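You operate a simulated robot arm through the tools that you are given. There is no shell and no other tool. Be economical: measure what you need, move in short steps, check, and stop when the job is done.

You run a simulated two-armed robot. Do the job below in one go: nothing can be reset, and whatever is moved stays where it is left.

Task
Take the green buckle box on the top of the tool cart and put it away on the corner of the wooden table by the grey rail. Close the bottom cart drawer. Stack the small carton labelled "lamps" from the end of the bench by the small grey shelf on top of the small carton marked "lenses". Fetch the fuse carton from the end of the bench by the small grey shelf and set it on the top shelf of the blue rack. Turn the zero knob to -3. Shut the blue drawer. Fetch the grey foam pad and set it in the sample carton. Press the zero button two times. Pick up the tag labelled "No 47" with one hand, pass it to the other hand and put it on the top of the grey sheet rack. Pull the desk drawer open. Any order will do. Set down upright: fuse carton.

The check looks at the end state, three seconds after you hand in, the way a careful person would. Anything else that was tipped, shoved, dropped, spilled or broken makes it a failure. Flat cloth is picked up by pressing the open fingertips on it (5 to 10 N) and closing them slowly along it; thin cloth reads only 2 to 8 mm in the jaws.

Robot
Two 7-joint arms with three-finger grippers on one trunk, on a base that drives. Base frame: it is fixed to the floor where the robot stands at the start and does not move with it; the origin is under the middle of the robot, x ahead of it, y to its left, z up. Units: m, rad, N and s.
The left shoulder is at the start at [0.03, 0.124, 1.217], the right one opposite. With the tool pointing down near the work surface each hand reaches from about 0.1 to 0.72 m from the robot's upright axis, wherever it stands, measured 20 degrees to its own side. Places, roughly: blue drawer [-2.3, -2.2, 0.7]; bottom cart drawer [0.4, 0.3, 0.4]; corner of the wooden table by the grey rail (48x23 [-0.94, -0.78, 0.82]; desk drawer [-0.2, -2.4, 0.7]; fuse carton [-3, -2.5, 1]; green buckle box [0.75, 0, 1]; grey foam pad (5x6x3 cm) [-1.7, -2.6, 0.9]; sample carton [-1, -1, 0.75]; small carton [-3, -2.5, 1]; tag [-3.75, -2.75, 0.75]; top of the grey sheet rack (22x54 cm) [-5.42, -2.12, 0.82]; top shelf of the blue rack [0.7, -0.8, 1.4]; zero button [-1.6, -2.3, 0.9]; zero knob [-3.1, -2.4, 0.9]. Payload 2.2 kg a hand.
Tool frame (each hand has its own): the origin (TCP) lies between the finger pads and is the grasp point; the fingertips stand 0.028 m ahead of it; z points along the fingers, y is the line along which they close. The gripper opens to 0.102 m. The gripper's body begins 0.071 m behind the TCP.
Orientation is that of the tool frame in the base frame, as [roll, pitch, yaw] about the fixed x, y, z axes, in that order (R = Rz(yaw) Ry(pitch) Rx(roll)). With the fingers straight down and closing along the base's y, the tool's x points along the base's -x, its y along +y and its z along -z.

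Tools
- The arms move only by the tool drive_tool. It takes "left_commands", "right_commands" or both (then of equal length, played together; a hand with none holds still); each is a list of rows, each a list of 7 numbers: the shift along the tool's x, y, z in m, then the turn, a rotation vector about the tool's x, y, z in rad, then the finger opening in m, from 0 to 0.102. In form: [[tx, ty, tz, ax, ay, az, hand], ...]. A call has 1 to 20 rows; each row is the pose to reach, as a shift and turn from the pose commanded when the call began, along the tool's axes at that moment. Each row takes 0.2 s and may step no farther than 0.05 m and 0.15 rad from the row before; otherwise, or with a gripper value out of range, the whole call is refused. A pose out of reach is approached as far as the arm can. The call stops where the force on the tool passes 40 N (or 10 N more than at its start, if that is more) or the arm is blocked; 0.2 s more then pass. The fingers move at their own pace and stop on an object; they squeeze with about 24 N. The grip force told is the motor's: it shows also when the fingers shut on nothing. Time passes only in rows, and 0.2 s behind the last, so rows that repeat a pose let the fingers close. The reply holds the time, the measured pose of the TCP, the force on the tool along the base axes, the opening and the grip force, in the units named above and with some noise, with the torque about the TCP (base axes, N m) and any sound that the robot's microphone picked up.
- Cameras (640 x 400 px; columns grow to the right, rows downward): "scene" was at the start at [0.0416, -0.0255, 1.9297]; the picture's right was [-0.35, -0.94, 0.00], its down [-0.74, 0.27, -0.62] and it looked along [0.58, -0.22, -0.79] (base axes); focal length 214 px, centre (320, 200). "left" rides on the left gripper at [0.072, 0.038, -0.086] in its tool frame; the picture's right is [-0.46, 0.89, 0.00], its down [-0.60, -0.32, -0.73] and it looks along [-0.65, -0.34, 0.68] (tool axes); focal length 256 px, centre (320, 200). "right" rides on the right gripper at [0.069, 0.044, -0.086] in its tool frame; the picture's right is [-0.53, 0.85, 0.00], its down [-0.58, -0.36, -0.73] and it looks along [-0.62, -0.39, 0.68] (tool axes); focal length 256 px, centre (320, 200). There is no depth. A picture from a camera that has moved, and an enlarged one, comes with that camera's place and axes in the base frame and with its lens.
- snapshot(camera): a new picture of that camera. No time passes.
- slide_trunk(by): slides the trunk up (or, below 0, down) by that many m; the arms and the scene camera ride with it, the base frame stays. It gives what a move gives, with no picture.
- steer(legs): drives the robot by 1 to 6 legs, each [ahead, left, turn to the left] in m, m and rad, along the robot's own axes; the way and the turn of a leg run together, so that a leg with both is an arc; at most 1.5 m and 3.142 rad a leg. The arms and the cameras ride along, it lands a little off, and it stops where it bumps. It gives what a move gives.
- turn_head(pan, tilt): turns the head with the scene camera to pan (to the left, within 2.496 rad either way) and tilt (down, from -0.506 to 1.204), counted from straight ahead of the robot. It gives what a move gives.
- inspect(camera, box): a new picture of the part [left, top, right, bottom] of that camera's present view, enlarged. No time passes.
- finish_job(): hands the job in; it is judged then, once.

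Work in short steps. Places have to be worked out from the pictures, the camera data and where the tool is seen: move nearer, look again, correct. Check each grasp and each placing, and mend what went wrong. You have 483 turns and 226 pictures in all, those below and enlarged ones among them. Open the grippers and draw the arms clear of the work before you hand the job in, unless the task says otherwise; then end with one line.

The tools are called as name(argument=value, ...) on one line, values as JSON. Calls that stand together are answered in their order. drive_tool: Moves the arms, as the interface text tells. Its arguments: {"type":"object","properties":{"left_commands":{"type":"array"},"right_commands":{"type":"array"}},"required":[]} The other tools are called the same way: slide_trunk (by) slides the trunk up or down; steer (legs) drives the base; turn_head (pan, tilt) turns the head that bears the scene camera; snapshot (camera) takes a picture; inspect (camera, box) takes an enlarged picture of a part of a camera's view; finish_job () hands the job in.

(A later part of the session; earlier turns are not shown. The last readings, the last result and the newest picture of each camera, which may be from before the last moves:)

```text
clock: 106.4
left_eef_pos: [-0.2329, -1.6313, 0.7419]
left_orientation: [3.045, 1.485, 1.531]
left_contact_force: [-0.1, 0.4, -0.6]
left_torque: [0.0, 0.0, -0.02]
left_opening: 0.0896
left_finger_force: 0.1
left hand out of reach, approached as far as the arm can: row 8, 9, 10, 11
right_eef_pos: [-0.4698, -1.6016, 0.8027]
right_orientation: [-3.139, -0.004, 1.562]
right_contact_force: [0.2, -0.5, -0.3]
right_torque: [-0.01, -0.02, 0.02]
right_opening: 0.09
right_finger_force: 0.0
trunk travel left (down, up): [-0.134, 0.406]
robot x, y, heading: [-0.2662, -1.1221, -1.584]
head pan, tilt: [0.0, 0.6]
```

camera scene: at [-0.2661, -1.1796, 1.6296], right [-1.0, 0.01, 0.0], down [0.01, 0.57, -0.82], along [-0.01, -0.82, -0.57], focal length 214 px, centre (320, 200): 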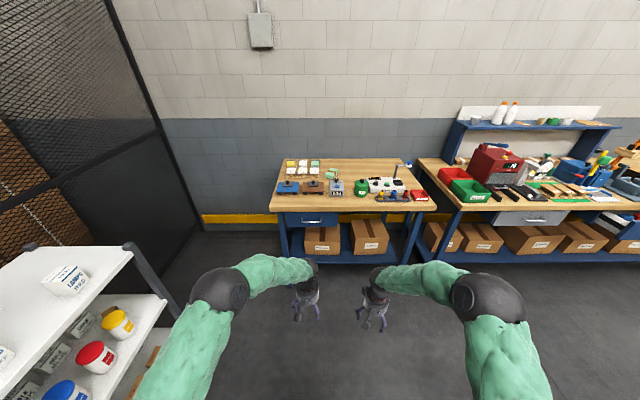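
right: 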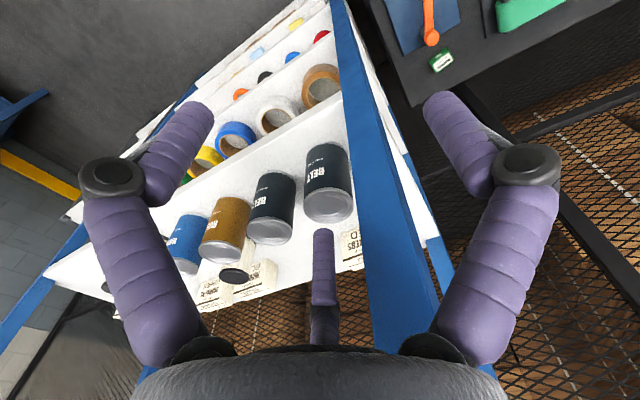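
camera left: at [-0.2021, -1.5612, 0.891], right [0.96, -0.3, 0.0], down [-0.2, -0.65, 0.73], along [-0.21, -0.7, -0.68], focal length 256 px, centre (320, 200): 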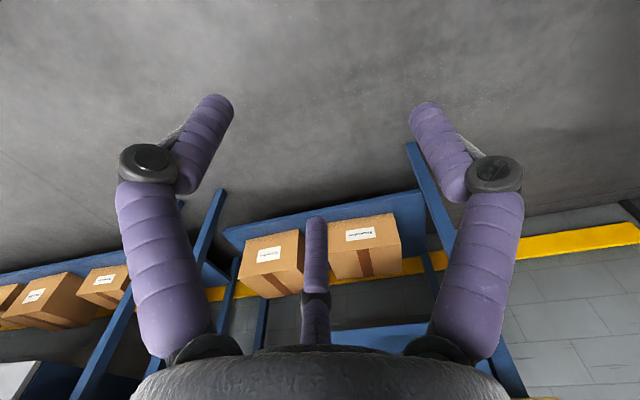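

Pointing forward now. Next roll the wrist 90° about the finger axis so the fingers close vertically.

drive_tool(left_commands=[[0, 0, 0, 0, 0, 0.14, 0.09], [0, 0, 0, 0, 0, 0.28, 0.09], [0, 0, 0, 0, 0, 0.42, 0.09], [0, 0, 0, 0, 0, 0.56, 0.09], [0, 0, 0, 0, 0, 0.7, 0.09], [0, 0, 0, 0, 0, 0.84, 0.09], [0, 0, 0, 0, 0, 0.98, 0.09], [0, 0, 0, 0, 0, 1.12, 0.09], [0, 0, 0, 0, 0, 1.26, 0.09], [0, 0, 0, 0, 0, 1.4, 0.09], [0, 0, 0, 0, 0, 1.54, 0.09]])

snapshot(camera="left")

snapshot(camera="scene")

```text
clock: 108.8
left_eef_pos: [-0.2327, -1.6282, 0.7453]
left_orientation: [1.657, 0.02, 0.058]
left_contact_force: [0.4, -0.1, -0.2]
left_torque: [-0.01, 0.02, -0.01]
left_opening: 0.0901
left_finger_force: 0.1
right_eef_pos: [-0.4705, -1.6021, 0.8013]
right_orientation: [3.14, -0.005, 1.563]
right_contact_force: [0.0, 0.0, -0.7]
right_torque: [0.02, -0.01, 0.04]
right_opening: 0.0899
right_finger_force: 0.1
trunk travel left (down, up): [-0.134, 0.406]
robot x, y, heading: [-0.2649, -1.1177, -1.579]
head pan, tilt: [0.0, 0.6]
```

```text
170 pictures are left
camera left: at [-0.164, -1.5417, 0.7884], right [-0.44, -0.1, 0.89], down [-0.65, 0.72, -0.24], along [-0.62, -0.69, -0.39], focal length 256 px, centre (320, 200)
```

left: 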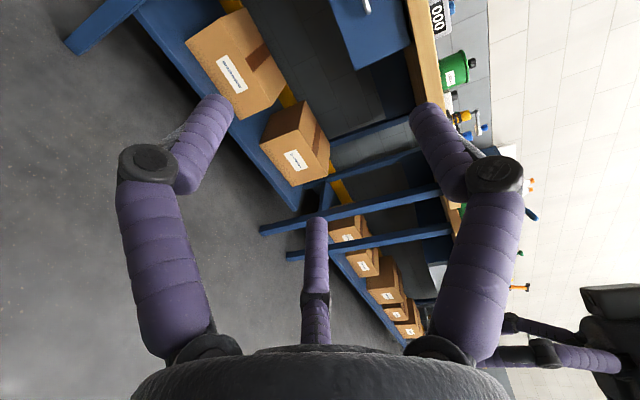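

```text
169 pictures are left
camera scene: at [-0.2662, -1.1797, 1.6296], right [-1.0, 0.01, 0.0], down [0.01, 0.57, -0.82], along [-0.01, -0.82, -0.57], focal length 214 px, centre (320, 200)
```

scene: 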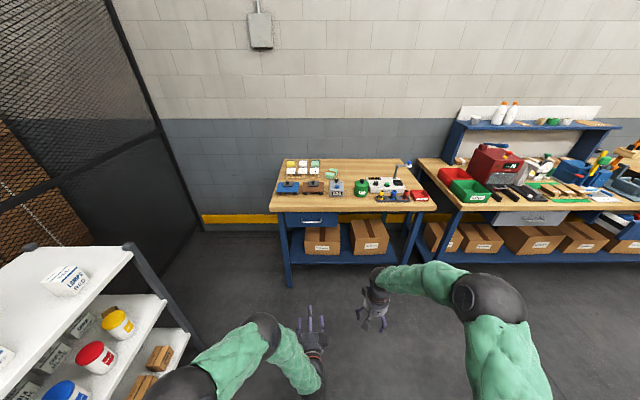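

The left hand now points at the drawer with vertical closing. I retract the right hand, lower 3 cm, and drive 0.45 m toward the drawer.

drive_tool(right_commands=[[0.04, 0, 0, 0, 0, 0, 0.09], [0.08, 0, 0, 0, 0, 0, 0.09], [0.12, 0, 0, 0, 0, 0, 0.09], [0.16, 0, -0.02, 0, 0, 0, 0.09], [0.2, 0, -0.04, 0, 0, 0, 0.09]])

slide_trunk(by=-0.03)

steer(legs=[[0.46, 0.01, 0]])

snapshot(camera="left")

snapshot(camera="scene")

```text
clock: 110.0
left_eef_pos: [-0.2317, -1.6273, 0.7443]
left_orientation: [1.657, 0.024, 0.057]
left_contact_force: [0.3, 0.1, 0.1]
left_torque: [0.0, 0.01, 0.0]
left_opening: 0.0901
left_finger_force: 0.0
right_eef_pos: [-0.4687, -1.4002, 0.8433]
right_orientation: [3.141, -0.003, 1.563]
right_contact_force: [-0.9, 0.1, 0.7]
right_torque: [-0.03, 0.03, 0.0]
right_opening: 0.0901
right_finger_force: 0.0
trunk travel left (down, up): [-0.134, 0.406]
robot x, y, heading: [-0.2687, -1.1203, -1.581]
head pan, tilt: [0.0, 0.6]
```

```text
clock: 110.8
left_eef_pos: [-0.2325, -1.6275, 0.7137]
left_orientation: [1.657, 0.023, 0.059]
left_contact_force: [0.4, 0.4, 0.1]
left_torque: [-0.01, 0.02, 0.02]
left_opening: 0.0902
left_finger_force: 0.0
right_eef_pos: [-0.4691, -1.4021, 0.8112]
right_orientation: [-3.141, -0.006, 1.562]
right_contact_force: [-0.5, 0.4, 0.5]
right_torque: [0.0, 0.0, 0.03]
right_opening: 0.0899
right_finger_force: 0.1
trunk travel left (down, up): [-0.104, 0.436]
robot x, y, heading: [-0.2671, -1.1232, -1.582]
head pan, tilt: [0.0, 0.6]
```

```text
clock: 113.5
left_eef_pos: [-0.2316, -2.0814, 0.7134]
left_orientation: [1.658, 0.023, 0.051]
left_contact_force: [-0.1, -0.2, -0.2]
left_torque: [0.02, 0.0, 0.02]
left_opening: 0.0899
left_finger_force: 0.1
right_eef_pos: [-0.467, -1.8535, 0.8107]
right_orientation: [3.142, -0.006, 1.557]
right_contact_force: [-0.3, -0.6, -0.2]
right_torque: [0.0, 0.03, -0.03]
right_opening: 0.0901
right_finger_force: 0.1
trunk travel left (down, up): [-0.104, 0.436]
robot x, y, heading: [-0.262, -1.5746, -1.59]
head pan, tilt: [0.0, 0.6]
```

```text
168 pictures are left
camera left: at [-0.1626, -1.9967, 0.758], right [-0.44, -0.1, 0.89], down [-0.65, 0.72, -0.24], along [-0.62, -0.68, -0.38], focal length 256 px, centre (320, 200)
```

left: 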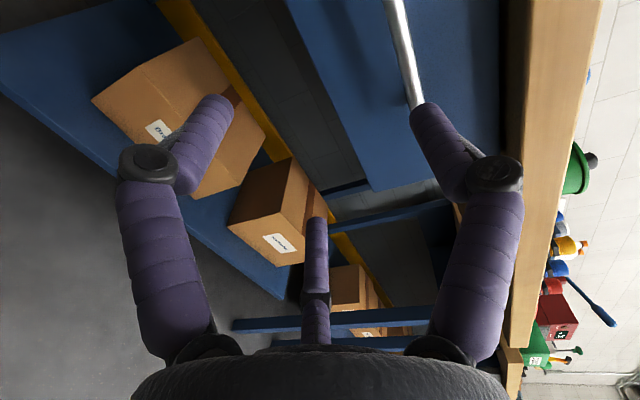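

```text
167 pictures are left
camera scene: at [-0.2625, -1.6343, 1.5996], right [-1.0, 0.02, 0.0], down [0.01, 0.57, -0.82], along [-0.01, -0.82, -0.57], focal length 214 px, centre (320, 200)
```

scene: 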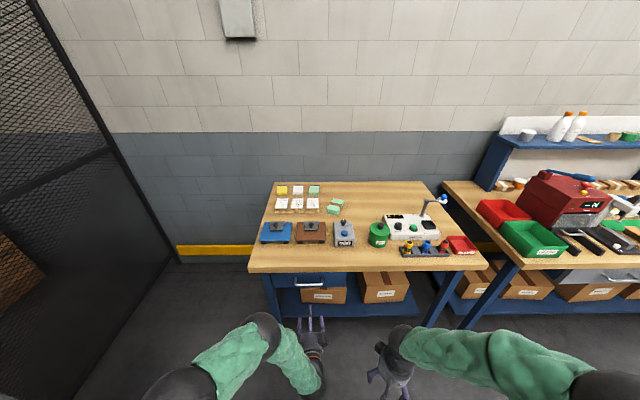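

The near view puts the bar higher, z≈0.765. I raise the trunk 5 cm and look again.

slide_trunk(by=0.05)

snapshot(camera="left")

```text
clock: 114.4
left_eef_pos: [-0.2312, -2.082, 0.763]
left_orientation: [1.658, 0.022, 0.049]
left_contact_force: [0.0, 0.5, 0.3]
left_torque: [-0.01, -0.03, 0.0]
left_opening: 0.0897
left_finger_force: 0.1
right_eef_pos: [-0.4672, -1.8536, 0.8601]
right_orientation: [-3.141, -0.004, 1.554]
right_contact_force: [0.7, -0.8, 0.2]
right_torque: [0.02, 0.05, 0.01]
right_opening: 0.0898
right_finger_force: 0.0
trunk travel left (down, up): [-0.154, 0.386]
robot x, y, heading: [-0.2616, -1.5756, -1.589]
head pan, tilt: [0.0, 0.6]
```

```text
166 pictures are left
camera left: at [-0.1626, -1.9964, 0.808], right [-0.44, -0.1, 0.89], down [-0.65, 0.72, -0.24], along [-0.62, -0.68, -0.38], focal length 256 px, centre (320, 200)
```

left: 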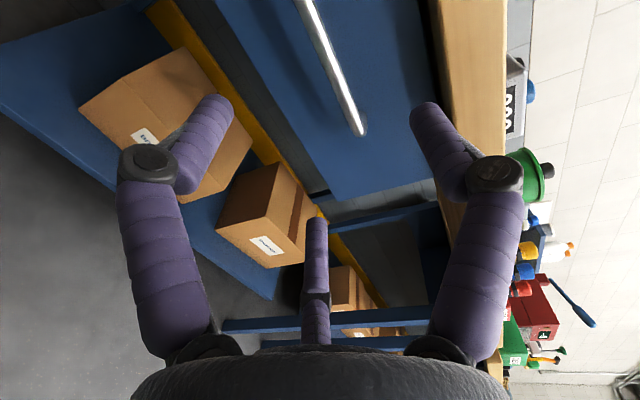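

Two views now agree: bar at y≈-2.20, z≈0.767, right end x≈-0.27. I drive 0.11 m forward and 1.5 cm left.

steer(legs=[[0.108, 0.02, 0]])

snapshot(camera="left")

```text
clock: 115.6
left_eef_pos: [-0.2142, -2.191, 0.7629]
left_orientation: [1.658, 0.023, 0.048]
left_contact_force: [-0.3, 0.6, -0.2]
left_torque: [0.01, 0.02, 0.02]
left_opening: 0.0901
left_finger_force: 0.2
right_eef_pos: [-0.4486, -1.9639, 0.8618]
right_orientation: [3.141, -0.006, 1.554]
right_contact_force: [-0.5, 0.0, 0.3]
right_torque: [0.05, 0.01, 0.01]
right_opening: 0.0899
right_finger_force: 0.1
trunk travel left (down, up): [-0.154, 0.386]
robot x, y, heading: [-0.2443, -1.6876, -1.59]
head pan, tilt: [0.0, 0.6]
```

```text
165 pictures are left
camera left: at [-0.1449, -2.1062, 0.8076], right [-0.44, -0.1, 0.89], down [-0.65, 0.73, -0.24], along [-0.62, -0.68, -0.38], focal length 256 px, centre (320, 200)
```

left: 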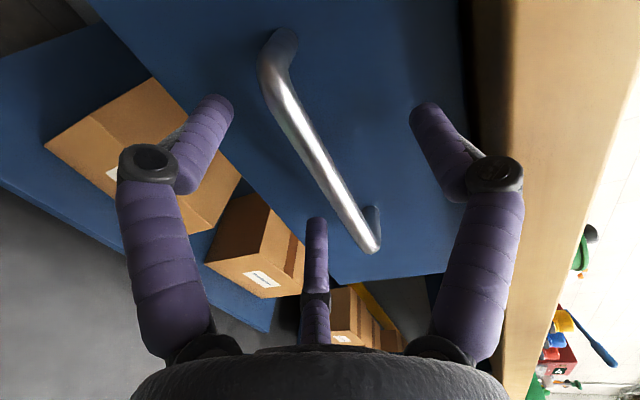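

The bar lies right between the pads. Close.

drive_tool(left_commands=[[0, 0, 0, 0, 0, 0, 0.06], [0, 0, 0, 0, 0, 0, 0.03], [0, 0, 0, 0, 0, 0, 0.0], [0, 0, 0, 0, 0, 0, 0.0], [0, 0, 0, 0, 0, 0, 0.0]])

snapshot(camera="left")

```text
clock: 116.8
left_eef_pos: [-0.2157, -2.1897, 0.7617]
left_orientation: [1.663, 0.022, 0.047]
left_contact_force: [-9.0, 1.5, -12.6]
left_torque: [0.1, -0.81, -0.78]
left_opening: 0.0193
left_finger_force: 44.6
right_eef_pos: [-0.4497, -1.9632, 0.8613]
right_orientation: [3.141, -0.006, 1.554]
right_contact_force: [0.3, -0.1, -0.3]
right_torque: [-0.02, 0.0, -0.02]
right_opening: 0.0903
right_finger_force: 0.1
trunk travel left (down, up): [-0.154, 0.386]
robot x, y, heading: [-0.2436, -1.686, -1.587]
head pan, tilt: [0.0, 0.6]
```

```text
164 pictures are left
camera left: at [-0.1461, -2.1051, 0.8071], right [-0.44, -0.1, 0.89], down [-0.64, 0.73, -0.24], along [-0.62, -0.68, -0.39], focal length 256 px, centre (320, 200)
```

left: 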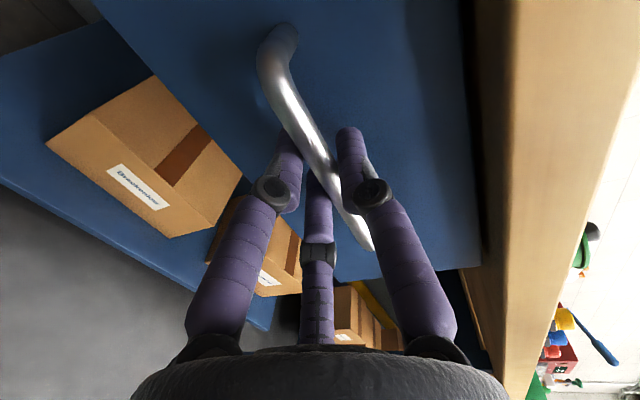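

Gripped the bar. Pull by driving back.

steer(legs=[[-0.12, 0, 0]])

snapshot(camera="scene")

```text
clock: 118.1
left_eef_pos: [-0.2146, -2.0699, 0.762]
left_orientation: [1.662, 0.018, 0.046]
left_contact_force: [-28.0, 0.1, -20.8]
left_torque: [0.1, -1.01, -0.49]
left_opening: 0.019
left_finger_force: 44.8
right_eef_pos: [-0.4494, -1.8415, 0.8606]
right_orientation: [3.14, -0.005, 1.554]
right_contact_force: [0.1, -0.3, 0.3]
right_torque: [-0.05, -0.01, 0.0]
right_opening: 0.0898
right_finger_force: 0.0
trunk travel left (down, up): [-0.154, 0.386]
robot x, y, heading: [-0.242, -1.5651, -1.591]
head pan, tilt: [0.0, 0.6]
```

```text
163 pictures are left
camera scene: at [-0.2459, -1.6222, 1.6495], right [-1.0, 0.02, 0.0], down [0.01, 0.57, -0.82], along [-0.01, -0.82, -0.57], focal length 214 px, centre (320, 200)
```

scene: 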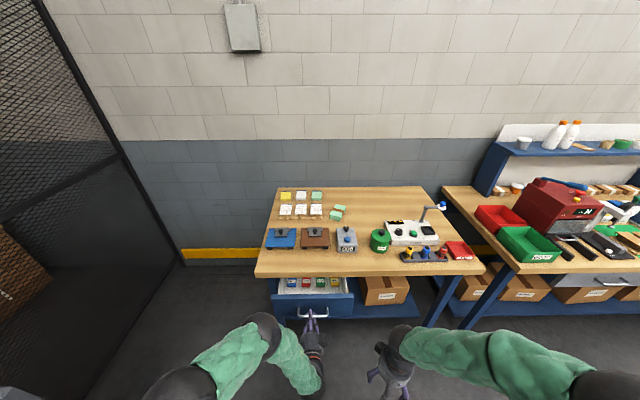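

Drawer follows (12 cm). Pull further, relieving the sideways load by a few mm.

steer(legs=[[-0.1, -0.006, 0]])

snapshot(camera="scene")

```text
clock: 119.2
left_eef_pos: [-0.2142, -1.9694, 0.7621]
left_orientation: [1.666, 0.022, 0.05]
left_contact_force: [18.4, 0.5, -2.3]
left_torque: [0.02, -0.91, 0.12]
left_opening: 0.0192
left_finger_force: 44.2
right_eef_pos: [-0.4505, -1.7418, 0.8622]
right_orientation: [-3.141, -0.004, 1.555]
right_contact_force: [0.2, 0.0, 1.1]
right_torque: [-0.02, 0.04, -0.03]
right_opening: 0.0899
right_finger_force: 0.0
trunk travel left (down, up): [-0.154, 0.386]
robot x, y, heading: [-0.2454, -1.4636, -1.582]
head pan, tilt: [0.0, 0.6]
```

```text
162 pictures are left
camera scene: at [-0.2451, -1.5207, 1.6496], right [-1.0, 0.02, 0.0], down [0.01, 0.56, -0.83], along [-0.01, -0.83, -0.56], focal length 214 px, centre (320, 200)
```

scene: 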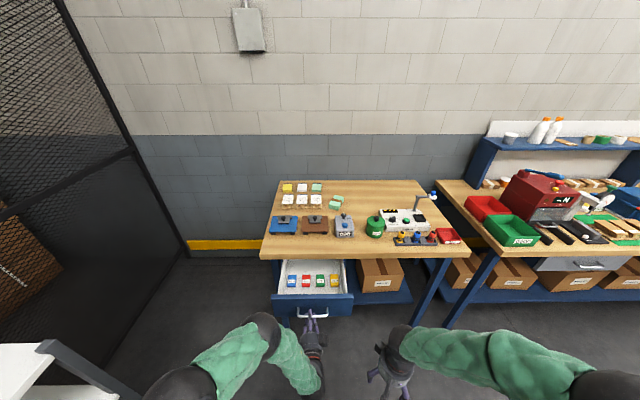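

Open 22 cm; try a little more to reach its stop.

steer(legs=[[-0.05, 0.003, 0]])

```text
clock: 120.1
left_eef_pos: [-0.2139, -1.9183, 0.7619]
left_orientation: [1.665, 0.018, 0.044]
left_contact_force: [-20.6, -0.1, 3.6]
left_torque: [-0.03, -0.79, -0.37]
left_opening: 0.0194
left_finger_force: 44.6
right_eef_pos: [-0.4478, -1.6923, 0.8624]
right_orientation: [3.141, -0.003, 1.556]
right_contact_force: [-0.5, 1.2, -0.3]
right_torque: [-0.01, -0.01, 0.01]
right_opening: 0.0901
right_finger_force: 0.1
trunk travel left (down, up): [-0.154, 0.386]
robot x, y, heading: [-0.2458, -1.4116, -1.583]
head pan, tilt: [0.0, 0.6]
```

27 cm open is plenty. Release and back off straight.

drive_tool(left_commands=[[0, 0, 0, 0, 0, 0, 0.03], [0, 0, 0, 0, 0, 0, 0.06], [0, 0, 0, 0, 0, 0, 0.09], [0, 0, 0, 0, 0, 0, 0.09]])

steer(legs=[[-0.2, 0, 0]])

snapshot(camera="scene")

```text
clock: 121.1
left_eef_pos: [-0.2137, -1.9198, 0.7618]
left_orientation: [1.664, 0.02, 0.045]
left_contact_force: [-1.0, 0.5, -0.4]
left_torque: [-0.04, 0.01, 0.02]
left_opening: 0.09
left_finger_force: 0.1
right_eef_pos: [-0.4479, -1.6936, 0.8625]
right_orientation: [3.141, -0.005, 1.555]
right_contact_force: [-0.5, -0.5, 0.3]
right_torque: [0.01, 0.01, 0.01]
right_opening: 0.0902
right_finger_force: 0.1
trunk travel left (down, up): [-0.154, 0.386]
robot x, y, heading: [-0.2377, -1.4136, -1.584]
head pan, tilt: [0.0, 0.6]
```

```text
clock: 122.7
left_eef_pos: [-0.2099, -1.7197, 0.7619]
left_orientation: [1.665, 0.019, 0.048]
left_contact_force: [0.1, 0.0, 0.0]
left_torque: [0.03, 0.01, 0.0]
left_opening: 0.0901
left_finger_force: 0.0
right_eef_pos: [-0.4443, -1.4936, 0.8622]
right_orientation: [-3.141, -0.003, 1.557]
right_contact_force: [0.7, 0.5, -0.8]
right_torque: [-0.02, 0.01, 0.01]
right_opening: 0.0901
right_finger_force: 0.0
trunk travel left (down, up): [-0.154, 0.386]
robot x, y, heading: [-0.2384, -1.2152, -1.586]
head pan, tilt: [0.0, 0.6]
```

```text
161 pictures are left
camera scene: at [-0.2398, -1.2719, 1.6497], right [-1.0, 0.01, 0.0], down [0.01, 0.56, -0.83], along [-0.01, -0.83, -0.56], focal length 214 px, centre (320, 200)
```

scene: 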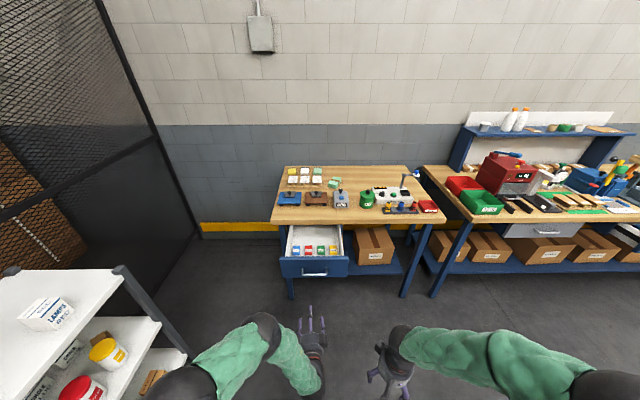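

Drawer is open. Now drive diagonally around the table's corner and west along the corridor to about x=-1.6 to view the second bench.

steer(legs=[[0.3, -0.28, 0], [0.03, -1.1, 0.01]])

turn_head(pan=-0.2, tilt=0.75)

snapshot(camera="scene")

```text
clock: 130.5
left_eef_pos: [-1.5868, -2.0417, 0.7616]
left_orientation: [1.664, 0.019, 0.069]
left_contact_force: [0.7, 0.4, -1.3]
left_torque: [-0.01, -0.03, 0.01]
left_opening: 0.0898
left_finger_force: 0.0
right_eef_pos: [-1.8245, -1.8218, 0.8611]
right_orientation: [-3.141, -0.005, 1.579]
right_contact_force: [-0.1, -0.1, 0.5]
right_torque: [0.0, -0.01, -0.02]
right_opening: 0.0902
right_finger_force: 0.0
trunk travel left (down, up): [-0.154, 0.386]
robot x, y, heading: [-1.6244, -1.5384, -1.565]
head pan, tilt: [0.0, 0.6]
```

```text
clock: 131.3
left_eef_pos: [-1.5856, -2.042, 0.762]
left_orientation: [1.665, 0.02, 0.07]
left_contact_force: [-0.2, -0.5, 0.7]
left_torque: [0.04, 0.02, -0.01]
left_opening: 0.0901
left_finger_force: 0.1
right_eef_pos: [-1.8249, -1.8223, 0.8598]
right_orientation: [-3.14, -0.007, 1.58]
right_contact_force: [-1.0, -0.7, 0.4]
right_torque: [0.0, 0.04, -0.05]
right_opening: 0.0902
right_finger_force: 0.1
trunk travel left (down, up): [-0.154, 0.386]
robot x, y, heading: [-1.6236, -1.534, -1.556]
head pan, tilt: [-0.201, 0.75]
```

```text
160 pictures are left
camera scene: at [-1.6426, -1.5889, 1.6368], right [-0.98, 0.19, 0.0], down [0.13, 0.67, -0.73], along [-0.14, -0.72, -0.68], focal length 214 px, centre (320, 200)
```

scene: 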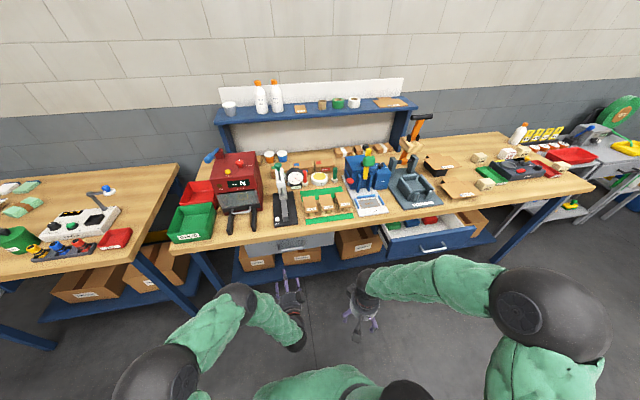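

Let me enlarge the left and right halves of this bench.

inspect(camera="scene", box=[160, 70, 400, 250])

inspect(camera="scene", box=[380, 90, 640, 260])

```text
2.22 times, centred on (280, 160) of scene
camera zoom: at [-1.6426, -1.5889, 1.6368], right [-0.98, 0.19, 0.0], down [0.13, 0.67, -0.73], along [-0.14, -0.72, -0.68], focal length 477 px, centre (409, 289)
```

zoom: 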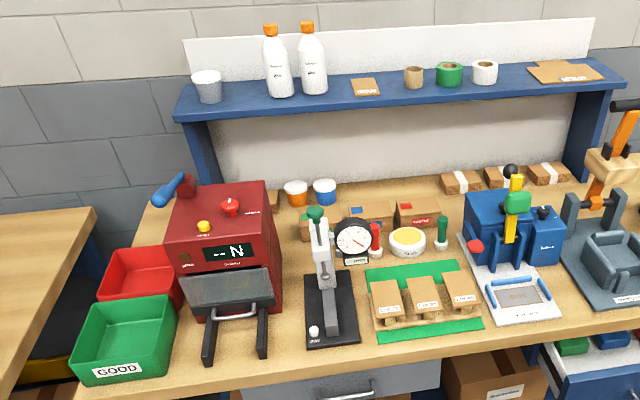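

```text
2.35 times, centred on (510, 175) of scene
camera zoom: at [-1.6426, -1.5889, 1.6368], right [-0.98, 0.19, 0.0], down [0.13, 0.67, -0.73], along [-0.14, -0.72, -0.68], focal length 505 px, centre (-127, 259)
```

zoom: 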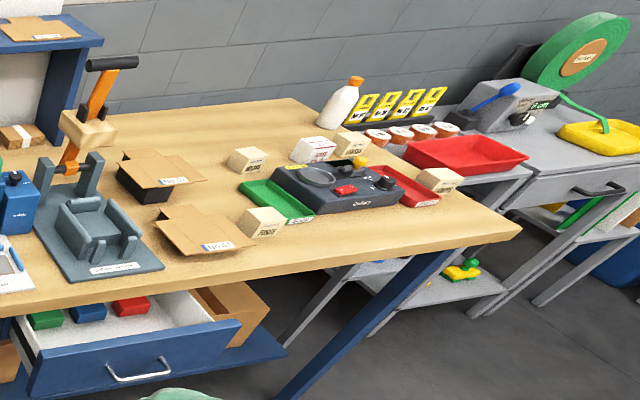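

Zoom tighter on the gauge and the area behind it, to find the zero button and foam pad.

inspect(camera="scene", box=[255, 135, 345, 235])

inspect(camera="scene", box=[335, 125, 425, 225])

```text
4.00 times, centred on (300, 185) of scene
camera zoom: at [-1.6426, -1.5889, 1.6368], right [-0.98, 0.19, 0.0], down [0.13, 0.67, -0.73], along [-0.14, -0.72, -0.68], focal length 858 px, centre (400, 260)
```

zoom: 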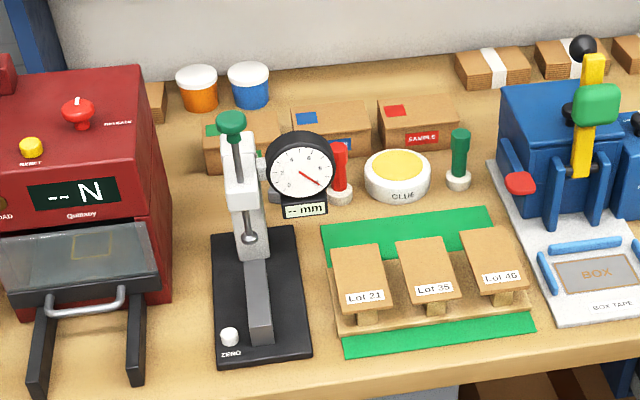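

```text
4.00 times, centred on (380, 175) of scene
camera zoom: at [-1.6426, -1.5889, 1.6368], right [-0.98, 0.19, 0.0], down [0.13, 0.67, -0.73], along [-0.14, -0.72, -0.68], focal length 858 px, centre (80, 300)
```

zoom: 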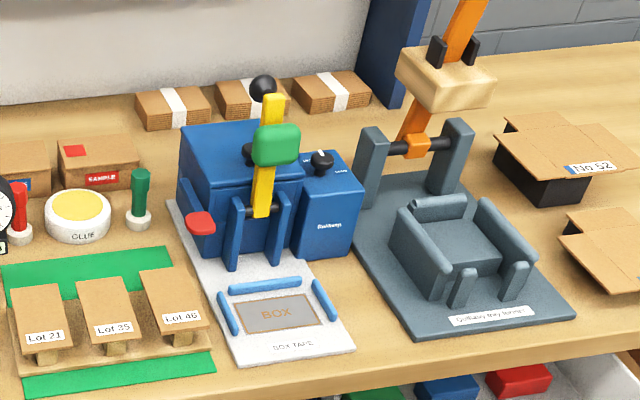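

Zero button: white knob at ≈[-1.58,-2.26,0.92]. First the blue drawer (handle ≈[-2.30,-2.09,0.75]): close the left fingers, retract the hand 12 cm and shift right along the bench.

drive_tool(left_commands=[[0, 0, -0.03, 0, 0, 0, 0.06], [0, 0, -0.06, 0, 0, 0, 0.03], [0, 0, -0.09, 0, 0, 0, 0.0], [0, 0, -0.12, 0, 0, 0, 0.0]])

steer(legs=[[0, -0.57, 0]])

turn_head(pan=0.0, tilt=0.9)

snapshot(camera="scene")

snapshot(camera="left")

```text
clock: 132.5
left_eef_pos: [-1.5989, -1.9717, 0.8067]
left_orientation: [1.565, 0.084, 0.115]
left_contact_force: [-0.1, -0.5, 0.5]
left_torque: [0.01, -0.02, 0.05]
left_opening: 0.0025
left_finger_force: 23.4
right_eef_pos: [-1.8249, -1.822, 0.8614]
right_orientation: [3.141, -0.003, 1.58]
right_contact_force: [0.6, -0.4, 0.1]
right_torque: [0.01, 0.02, 0.02]
right_opening: 0.0902
right_finger_force: 0.1
trunk travel left (down, up): [-0.154, 0.386]
robot x, y, heading: [-1.6297, -1.5367, -1.565]
head pan, tilt: [-0.201, 0.75]
stopped in row 4 (left hand): the arm was blocked; the commanded pose is now the measured one
```

```text
clock: 135.7
left_eef_pos: [-2.173, -1.9739, 0.8061]
left_orientation: [1.566, 0.084, 0.105]
left_contact_force: [-0.6, -0.1, 0.0]
left_torque: [-0.01, -0.01, 0.04]
left_opening: 0.0022
left_finger_force: 23.5
right_eef_pos: [-2.3977, -1.8231, 0.8603]
right_orientation: [3.141, -0.006, 1.573]
right_contact_force: [-0.3, 0.2, 0.5]
right_torque: [0.0, -0.02, -0.02]
right_opening: 0.0899
right_finger_force: 0.1
trunk travel left (down, up): [-0.154, 0.386]
robot x, y, heading: [-2.1987, -1.5429, -1.568]
head pan, tilt: [-0.201, 0.75]
```

```text
clock: 136.4
left_eef_pos: [-2.1717, -1.9739, 0.806]
left_orientation: [1.564, 0.083, 0.103]
left_contact_force: [0.1, 0.6, 0.8]
left_torque: [-0.01, -0.02, -0.01]
left_opening: 0.0023
left_finger_force: 24.1
right_eef_pos: [-2.396, -1.8235, 0.8628]
right_orientation: [-3.141, -0.004, 1.574]
right_contact_force: [0.1, -0.7, -0.2]
right_torque: [0.01, -0.04, -0.02]
right_opening: 0.0903
right_finger_force: 0.1
trunk travel left (down, up): [-0.154, 0.386]
robot x, y, heading: [-2.1958, -1.5399, -1.569]
head pan, tilt: [0.0, 0.901]
```

```text
155 pictures are left
camera scene: at [-2.1968, -1.5859, 1.6249], right [-1.0, 0.0, 0.0], down [0.0, 0.78, -0.62], along [0.0, -0.62, -0.78], focal length 214 px, centre (320, 200)
```

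scene: 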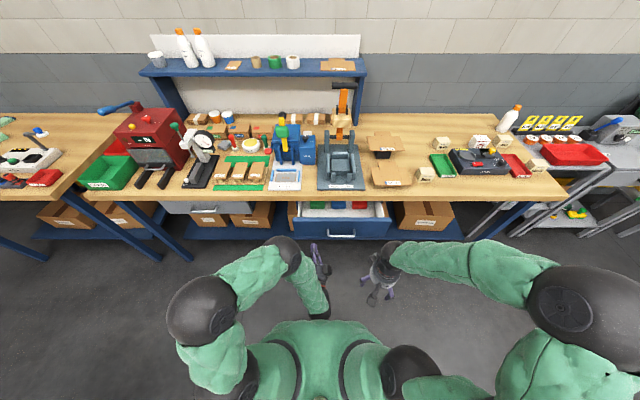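

```text
154 pictures are left
camera left: at [-2.1067, -1.8804, 0.838], right [-0.39, -0.04, 0.92], down [-0.7, 0.66, -0.27], along [-0.6, -0.75, -0.28], focal length 256 px, centre (320, 200)
```

left: 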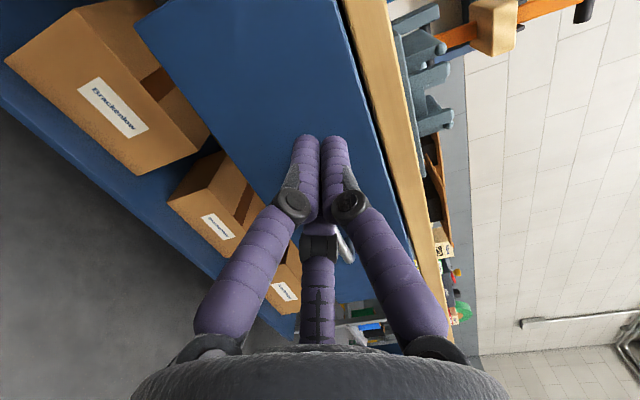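

Fingertips face the panel beside the handle. Lower 3 cm and drive forward to push.

slide_trunk(by=-0.03)

steer(legs=[[0.2, 0, 0]])

snapshot(camera="scene")

```text
clock: 137.2
left_eef_pos: [-2.1714, -1.9741, 0.7762]
left_orientation: [1.566, 0.083, 0.106]
left_contact_force: [-0.1, -0.7, -0.3]
left_torque: [0.02, -0.01, 0.03]
left_opening: 0.0022
left_finger_force: 23.9
right_eef_pos: [-2.3969, -1.8218, 0.8314]
right_orientation: [-3.141, -0.005, 1.573]
right_contact_force: [-0.4, 0.0, -0.3]
right_torque: [0.01, 0.02, 0.04]
right_opening: 0.0899
right_finger_force: 0.1
trunk travel left (down, up): [-0.124, 0.416]
robot x, y, heading: [-2.1961, -1.5425, -1.572]
head pan, tilt: [0.0, 0.901]
```

```text
clock: 138.8
left_eef_pos: [-2.1718, -2.1789, 0.7758]
left_orientation: [1.567, 0.083, 0.104]
left_contact_force: [-0.2, -1.2, 0.1]
left_torque: [-0.02, -0.02, -0.03]
left_opening: 0.0022
left_finger_force: 23.6
right_eef_pos: [-2.3977, -2.026, 0.831]
right_orientation: [-3.141, -0.007, 1.572]
right_contact_force: [-0.1, -0.5, 0.2]
right_torque: [0.01, -0.03, -0.01]
right_opening: 0.0899
right_finger_force: 0.0
trunk travel left (down, up): [-0.124, 0.416]
robot x, y, heading: [-2.1945, -1.7462, -1.572]
head pan, tilt: [0.0, 0.901]
```

```text
153 pictures are left
camera scene: at [-2.1965, -1.7899, 1.5948], right [-1.0, 0.0, 0.0], down [0.0, 0.78, -0.62], along [0.0, -0.62, -0.78], focal length 214 px, centre (320, 200)
```

scene: 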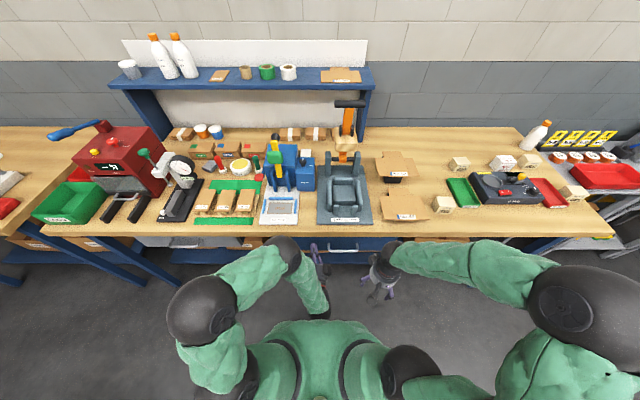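

It's sliding in. Push on until it stops.

steer(legs=[[0.1, 0, 0]])

snapshot(camera="left")

```text
clock: 139.7
left_eef_pos: [-2.1723, -2.2029, 0.7765]
left_orientation: [1.564, 0.086, 0.106]
left_contact_force: [-1.1, 72.8, 7.1]
left_torque: [0.08, -0.26, -0.89]
left_opening: 0.0019
left_finger_force: 24.0
right_eef_pos: [-2.3968, -2.0533, 0.8326]
right_orientation: [-3.141, 0.004, 1.572]
right_contact_force: [-0.1, -0.6, 0.0]
right_torque: [0.0, 0.02, -0.03]
right_opening: 0.0902
right_finger_force: 0.0
trunk travel left (down, up): [-0.124, 0.416]
robot x, y, heading: [-2.1994, -1.7765, -1.564]
head pan, tilt: [0.0, 0.901]
stopped in leg 1: the force on the tool passed its limit at 1304 N (the readings are from after the stop); the commanded pose is now the measured one
```

```text
152 pictures are left
camera left: at [-2.1067, -2.1091, 0.8094], right [-0.39, -0.03, 0.92], down [-0.7, 0.66, -0.27], along [-0.6, -0.75, -0.28], focal length 256 px, centre (320, 200)
```

left: 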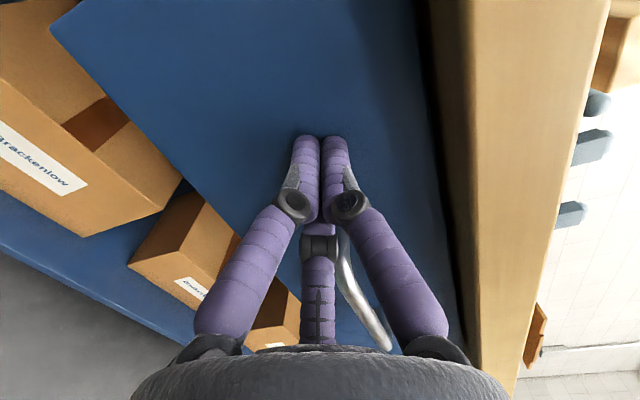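

The drawer hit its stop (face at y≈-2.235, flush like the other). Back off and verify.

steer(legs=[[-0.2, 0, 0]])

inspect(camera="scene", box=[120, 100, 420, 270])

inspect(camera="scene", box=[400, 90, 640, 230])

```text
clock: 141.3
left_eef_pos: [-2.1728, -2.0068, 0.7754]
left_orientation: [1.569, 0.085, 0.108]
left_contact_force: [-0.6, 0.5, 0.5]
left_torque: [0.01, -0.02, -0.01]
left_opening: 0.0022
left_finger_force: 23.9
right_eef_pos: [-2.3983, -1.8578, 0.8309]
right_orientation: [3.141, -0.003, 1.576]
right_contact_force: [0.2, 0.7, -0.1]
right_torque: [0.0, -0.03, -0.02]
right_opening: 0.0898
right_finger_force: 0.0
trunk travel left (down, up): [-0.124, 0.416]
robot x, y, heading: [-2.199, -1.571, -1.569]
head pan, tilt: [0.0, 0.901]
```

```text
2.13 times, centred on (270, 185) of scene
camera zoom: at [-2.197, -1.618, 1.5949], right [-1.0, 0.0, 0.0], down [0.0, 0.78, -0.62], along [0.0, -0.62, -0.78], focal length 458 px, centre (427, 232)
```

zoom: 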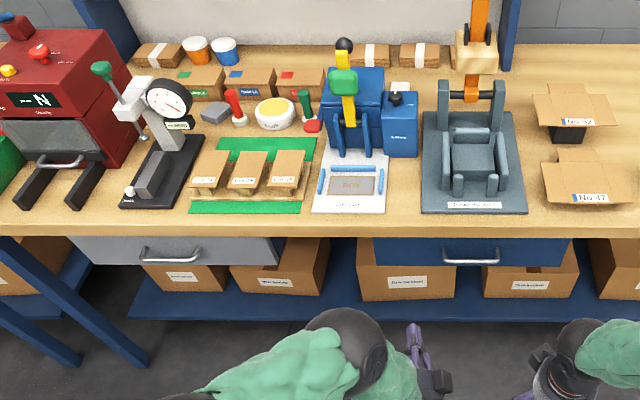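

```text
2.67 times, centred on (520, 160) of scene
camera zoom: at [-2.197, -1.618, 1.5949], right [-1.0, 0.0, 0.0], down [0.0, 0.78, -0.62], along [0.0, -0.62, -0.78], focal length 572 px, centre (-213, 307)
```

zoom: 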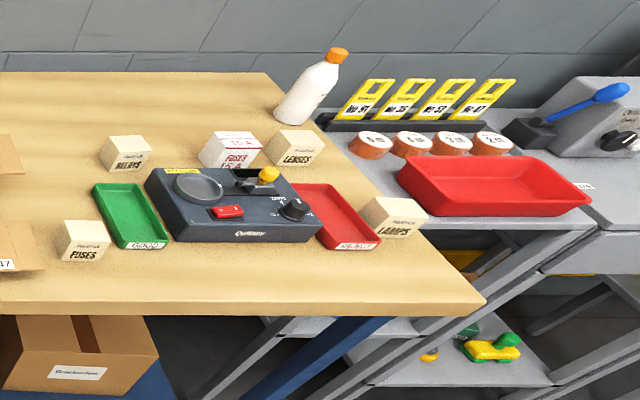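

Blue drawer is shut. The foam pad is at ≈[-1.69,-2.53]. I raise the trunk 0.3 and return the left hand to pointing down.

slide_trunk(by=0.3)

drive_tool(left_commands=[[0, 0, 0, 0, 0, -0.14, 0], [0, 0, 0, 0, 0, -0.28, 0], [0, 0, 0, 0, 0, -0.42, 0], [0, 0, 0, 0, 0, -0.56, 0], [0, 0, 0, 0, 0, -0.7, 0], [0, 0, 0, 0, 0, -0.84, 0], [0, 0, 0, 0, 0, -0.98, 0], [0, 0, 0, 0, 0, -1.12, 0], [0, 0, 0, 0, 0, -1.26, 0], [0, 0, 0, 0, 0, -1.4, 0], [0, 0, 0, 0, 0, -1.5, 0]])

drive_tool(left_commands=[[0, 0, 0, 0, 0.14, 0, 0], [0, 0, 0, 0, 0.28, 0, 0], [0, 0, 0, 0, 0.42, 0, 0], [0, 0, 0, 0, 0.56, 0, 0], [0, 0, 0, 0, 0.7, 0, 0], [0, 0, 0, 0, 0.84, 0, 0], [0, 0, 0, 0, 0.98, 0, 0], [0, 0, 0, 0, 1.12, 0, 0], [0, 0, 0, 0, 1.26, 0, 0], [0, 0, 0, 0, 1.4, 0, 0], [0, 0, 0, 0, 1.5, 0, 0]])

```text
clock: 144.3
left_eef_pos: [-2.1709, -2.0075, 1.0747]
left_orientation: [1.57, 0.086, 0.108]
left_contact_force: [-0.6, 0.8, 0.8]
left_torque: [0.01, 0.01, -0.05]
left_opening: 0.0022
left_finger_force: 24.3
right_eef_pos: [-2.3967, -1.8583, 1.1309]
right_orientation: [3.141, -0.002, 1.574]
right_contact_force: [0.3, -0.1, 0.5]
right_torque: [0.02, 0.0, -0.01]
right_opening: 0.0899
right_finger_force: 0.1
trunk travel left (down, up): [-0.424, 0.116]
robot x, y, heading: [-2.1982, -1.5772, -1.563]
head pan, tilt: [0.0, 0.901]
```

```text
clock: 146.7
left_eef_pos: [-2.171, -2.0084, 1.0749]
left_orientation: [-1.485, 1.553, -2.947]
left_contact_force: [-0.1, 0.8, 0.1]
left_torque: [-0.03, 0.03, -0.01]
left_opening: 0.0021
left_finger_force: 24.1
right_eef_pos: [-2.3966, -1.8591, 1.1317]
right_orientation: [-3.141, -0.002, 1.576]
right_contact_force: [-0.6, -0.4, -0.4]
right_torque: [0.01, -0.02, 0.01]
right_opening: 0.0901
right_finger_force: 0.0
trunk travel left (down, up): [-0.424, 0.116]
robot x, y, heading: [-2.1992, -1.5774, -1.569]
head pan, tilt: [0.0, 0.901]
```

```text
clock: 149.1
left_eef_pos: [-2.1724, -2.0085, 1.0752]
left_orientation: [-3.125, 0.07, 1.682]
left_contact_force: [0.2, 0.1, 0.0]
left_torque: [-0.03, -0.01, -0.01]
left_opening: 0.0023
left_finger_force: 24.5
right_eef_pos: [-2.3966, -1.8587, 1.1305]
right_orientation: [3.14, -0.004, 1.576]
right_contact_force: [0.5, 0.4, -0.3]
right_torque: [0.04, 0.02, 0.01]
right_opening: 0.0899
right_finger_force: 0.1
trunk travel left (down, up): [-0.424, 0.116]
robot x, y, heading: [-2.2001, -1.5752, -1.567]
head pan, tilt: [0.0, 0.901]
```

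Both hands point down again. Drive left 0.5 m to face the gauge and pad.

steer(legs=[[0, 0.5, 0]])

turn_head(pan=0.0, tilt=0.9)

snapshot(camera="scene")

snapshot(camera="left")

```text
clock: 152.1
left_eef_pos: [-1.6789, -2.0091, 1.0737]
left_orientation: [-3.127, 0.071, 1.668]
left_contact_force: [-0.4, -0.7, 0.1]
left_torque: [-0.01, 0.02, -0.04]
left_opening: 0.002
left_finger_force: 24.0
right_eef_pos: [-1.9018, -1.8568, 1.1316]
right_orientation: [-3.141, -0.002, 1.563]
right_contact_force: [0.1, 0.1, -0.2]
right_torque: [0.01, 0.02, 0.02]
right_opening: 0.0897
right_finger_force: 0.1
trunk travel left (down, up): [-0.424, 0.116]
robot x, y, heading: [-1.7023, -1.575, -1.582]
head pan, tilt: [0.0, 0.901]
```

```text
clock: 152.7
left_eef_pos: [-1.6797, -2.008, 1.0749]
left_orientation: [-3.129, 0.072, 1.668]
left_contact_force: [0.5, -0.1, 0.0]
left_torque: [0.02, 0.03, -0.03]
left_opening: 0.0023
left_finger_force: 24.0
right_eef_pos: [-1.9007, -1.856, 1.131]
right_orientation: [-3.141, -0.002, 1.564]
right_contact_force: [1.2, -0.4, 0.7]
right_torque: [0.01, 0.03, 0.0]
right_opening: 0.0899
right_finger_force: 0.0
trunk travel left (down, up): [-0.424, 0.116]
robot x, y, heading: [-1.7004, -1.5738, -1.577]
head pan, tilt: [0.0, 0.901]
```

```text
149 pictures are left
camera scene: at [-1.6986, -1.6207, 1.8948], right [-1.0, 0.01, 0.0], down [0.01, 0.78, -0.62], along [-0.01, -0.62, -0.78], focal length 214 px, centre (320, 200)
```

scene: 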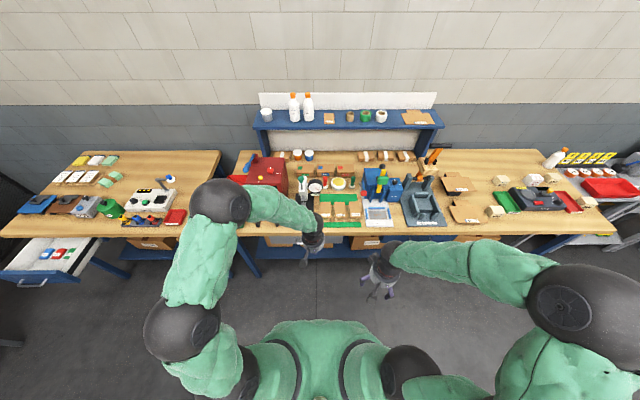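

```text
148 pictures are left
camera left: at [-1.6479, -1.9274, 1.1559], right [0.93, -0.38, 0.02], down [-0.25, -0.58, 0.78], along [-0.28, -0.72, -0.63], focal length 256 px, centre (320, 200)
```

left: 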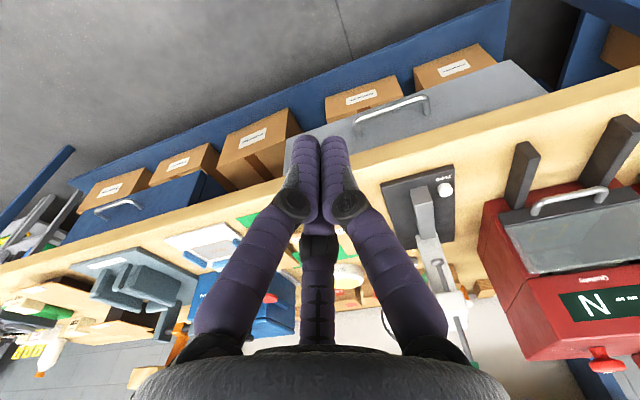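

Button triangulates to ≈[-1.573,-2.29,0.888]. I drive 0.22 m closer and bring the closed left fingers above it.

steer(legs=[[0.22, 0, 0]])

drive_tool(left_commands=[[-0.016, 0.025, 0.0, -0.004, 0.018, 0.024, 0], [-0.032, 0.05, 0.02, -0.007, 0.035, 0.048, 0], [-0.048, 0.076, 0.04, -0.011, 0.053, 0.073, 0], [-0.0645, 0.101, 0.06, -0.0145, 0.071, 0.097, 0]])

snapshot(camera="left")

```text
clock: 154.3
left_eef_pos: [-1.6809, -2.2297, 1.0749]
left_orientation: [-3.128, 0.071, 1.666]
left_contact_force: [-0.2, -0.1, 0.6]
left_torque: [0.02, 0.0, 0.02]
left_opening: 0.0021
left_finger_force: 24.1
right_eef_pos: [-1.9047, -2.078, 1.131]
right_orientation: [3.141, -0.003, 1.564]
right_contact_force: [0.5, -1.1, -0.5]
right_torque: [0.01, -0.02, 0.01]
right_opening: 0.0898
right_finger_force: 0.1
trunk travel left (down, up): [-0.424, 0.116]
robot x, y, heading: [-1.7011, -1.7983, -1.577]
head pan, tilt: [0.0, 0.901]
```

```text
clock: 155.3
left_eef_pos: [-1.574, -2.2893, 1.0173]
left_orientation: [3.138, 0.0, 1.568]
left_contact_force: [-0.3, -0.1, 0.5]
left_torque: [0.04, 0.0, 0.04]
left_opening: 0.0019
left_finger_force: 24.2
right_eef_pos: [-1.9033, -2.0795, 1.1323]
right_orientation: [3.139, -0.003, 1.564]
right_contact_force: [0.0, 0.1, 1.0]
right_torque: [0.05, -0.03, -0.03]
right_opening: 0.09
right_finger_force: 0.0
trunk travel left (down, up): [-0.424, 0.116]
robot x, y, heading: [-1.7015, -1.7986, -1.579]
head pan, tilt: [0.0, 0.901]
```

```text
147 pictures are left
camera left: at [-1.5364, -2.2184, 1.1045], right [0.88, -0.47, 0.0], down [-0.32, -0.6, 0.73], along [-0.34, -0.65, -0.68], focal length 256 px, centre (320, 200)
```

left: 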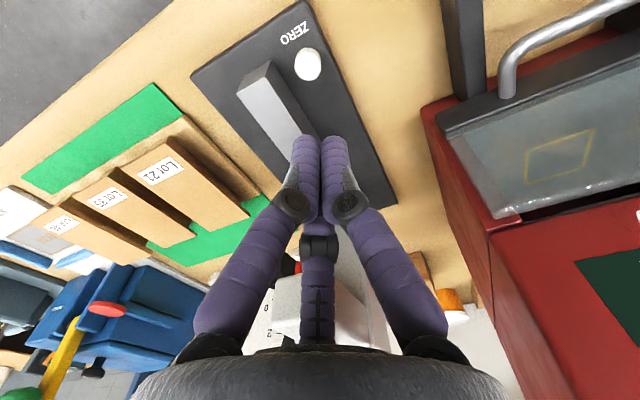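

Button is 9 mm nearer to me than the fingertips' line; correct and descend to just above it.

drive_tool(left_commands=[[0.008, -0.001, 0.0, 0, 0, 0, 0], [0.008, -0.001, 0.03, 0, 0, 0, 0], [0.008, -0.001, 0.06, 0, 0, 0, 0], [0.008, -0.001, 0.08, 0, 0, 0, 0]])

snapshot(camera="left")

```text
clock: 156.3
left_eef_pos: [-1.5757, -2.2806, 0.937]
left_orientation: [3.138, 0.0, 1.568]
left_contact_force: [1.2, 0.3, -0.3]
left_torque: [0.02, 0.01, 0.01]
left_opening: 0.0022
left_finger_force: 24.2
right_eef_pos: [-1.9042, -2.0786, 1.1314]
right_orientation: [3.141, -0.004, 1.563]
right_contact_force: [0.4, -0.4, 0.5]
right_torque: [-0.01, 0.0, -0.02]
right_opening: 0.0903
right_finger_force: 0.1
trunk travel left (down, up): [-0.424, 0.116]
robot x, y, heading: [-1.7035, -1.7991, -1.589]
head pan, tilt: [0.0, 0.901]
```

```text
146 pictures are left
camera left: at [-1.538, -2.2085, 1.0247], right [0.88, -0.47, 0.0], down [-0.32, -0.6, 0.73], along [-0.34, -0.65, -0.68], focal length 256 px, centre (320, 200)
```

left: 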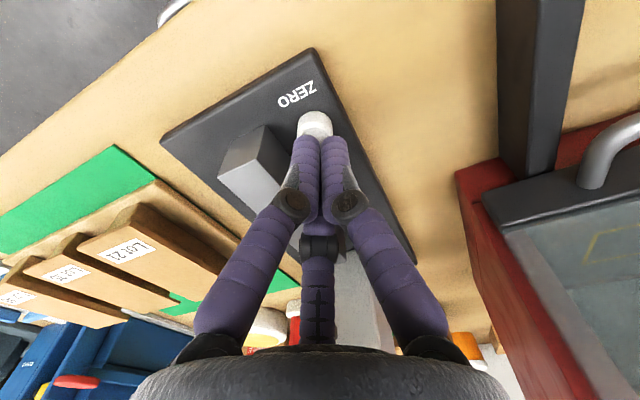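

Aligned to ~3 mm. Press: descend in 3 mm steps and watch force/sound.

drive_tool(left_commands=[[0.003, -0.002, 0.005, 0, 0, 0, 0], [0.003, -0.002, 0.01, 0, 0, 0, 0], [0.003, -0.002, 0.014, 0, 0, 0, 0], [0.003, -0.002, 0.018, 0, 0, 0, 0]])

```text
clock: 157.3
left_eef_pos: [-1.5794, -2.2788, 0.9219]
left_orientation: [3.138, 0.004, 1.569]
left_contact_force: [-2.0, 4.6, 20.5]
left_torque: [0.09, 0.07, 0.1]
left_opening: 0.0059
left_finger_force: 31.5
right_eef_pos: [-1.9056, -2.0756, 1.1325]
right_orientation: [3.14, -0.003, 1.56]
right_contact_force: [1.0, 0.0, 0.4]
right_torque: [0.01, -0.01, -0.04]
right_opening: 0.0899
right_finger_force: 0.0
trunk travel left (down, up): [-0.424, 0.116]
robot x, y, heading: [-1.7044, -1.7996, -1.59]
head pan, tilt: [0.0, 0.901]
heard: click
```

One click. Raise, then press again the same way.

drive_tool(left_commands=[[0, 0, -0.01, 0, 0, 0, 0], [0, 0, -0.02, 0, 0, 0, 0], [0, 0, -0.02, 0, 0, 0, 0], [0, 0, -0.02, 0, 0, 0, 0]])

inspect(camera="left", box=[220, 50, 420, 180])

```text
clock: 158.3
left_eef_pos: [-1.5779, -2.2768, 0.9404]
left_orientation: [3.138, 0.002, 1.571]
left_contact_force: [0.3, 1.0, 0.7]
left_torque: [0.02, -0.02, -0.01]
left_opening: 0.002
left_finger_force: 30.9
right_eef_pos: [-1.9055, -2.0755, 1.1312]
right_orientation: [3.141, -0.002, 1.562]
right_contact_force: [-0.1, 0.8, -0.2]
right_torque: [-0.01, -0.02, 0.02]
right_opening: 0.0902
right_finger_force: 0.1
trunk travel left (down, up): [-0.424, 0.116]
robot x, y, heading: [-1.7033, -1.7918, -1.583]
head pan, tilt: [0.0, 0.901]
```

```text
3.08 times, centred on (320, 115) of left
camera zoom: at [-1.5408, -2.2049, 1.0275], right [0.88, -0.47, 0.0], down [-0.32, -0.6, 0.73], along [-0.34, -0.65, -0.68], focal length 788 px, centre (320, 462)
```

zoom: 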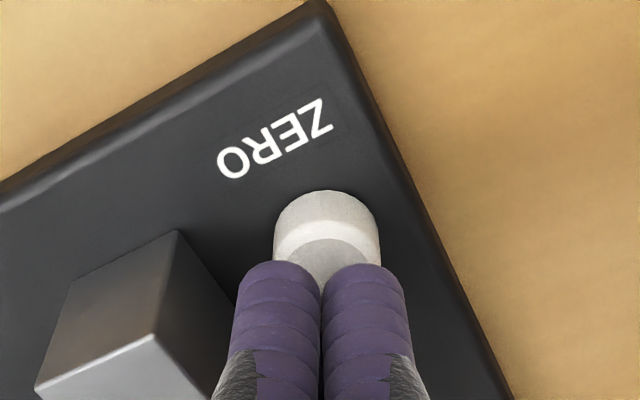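

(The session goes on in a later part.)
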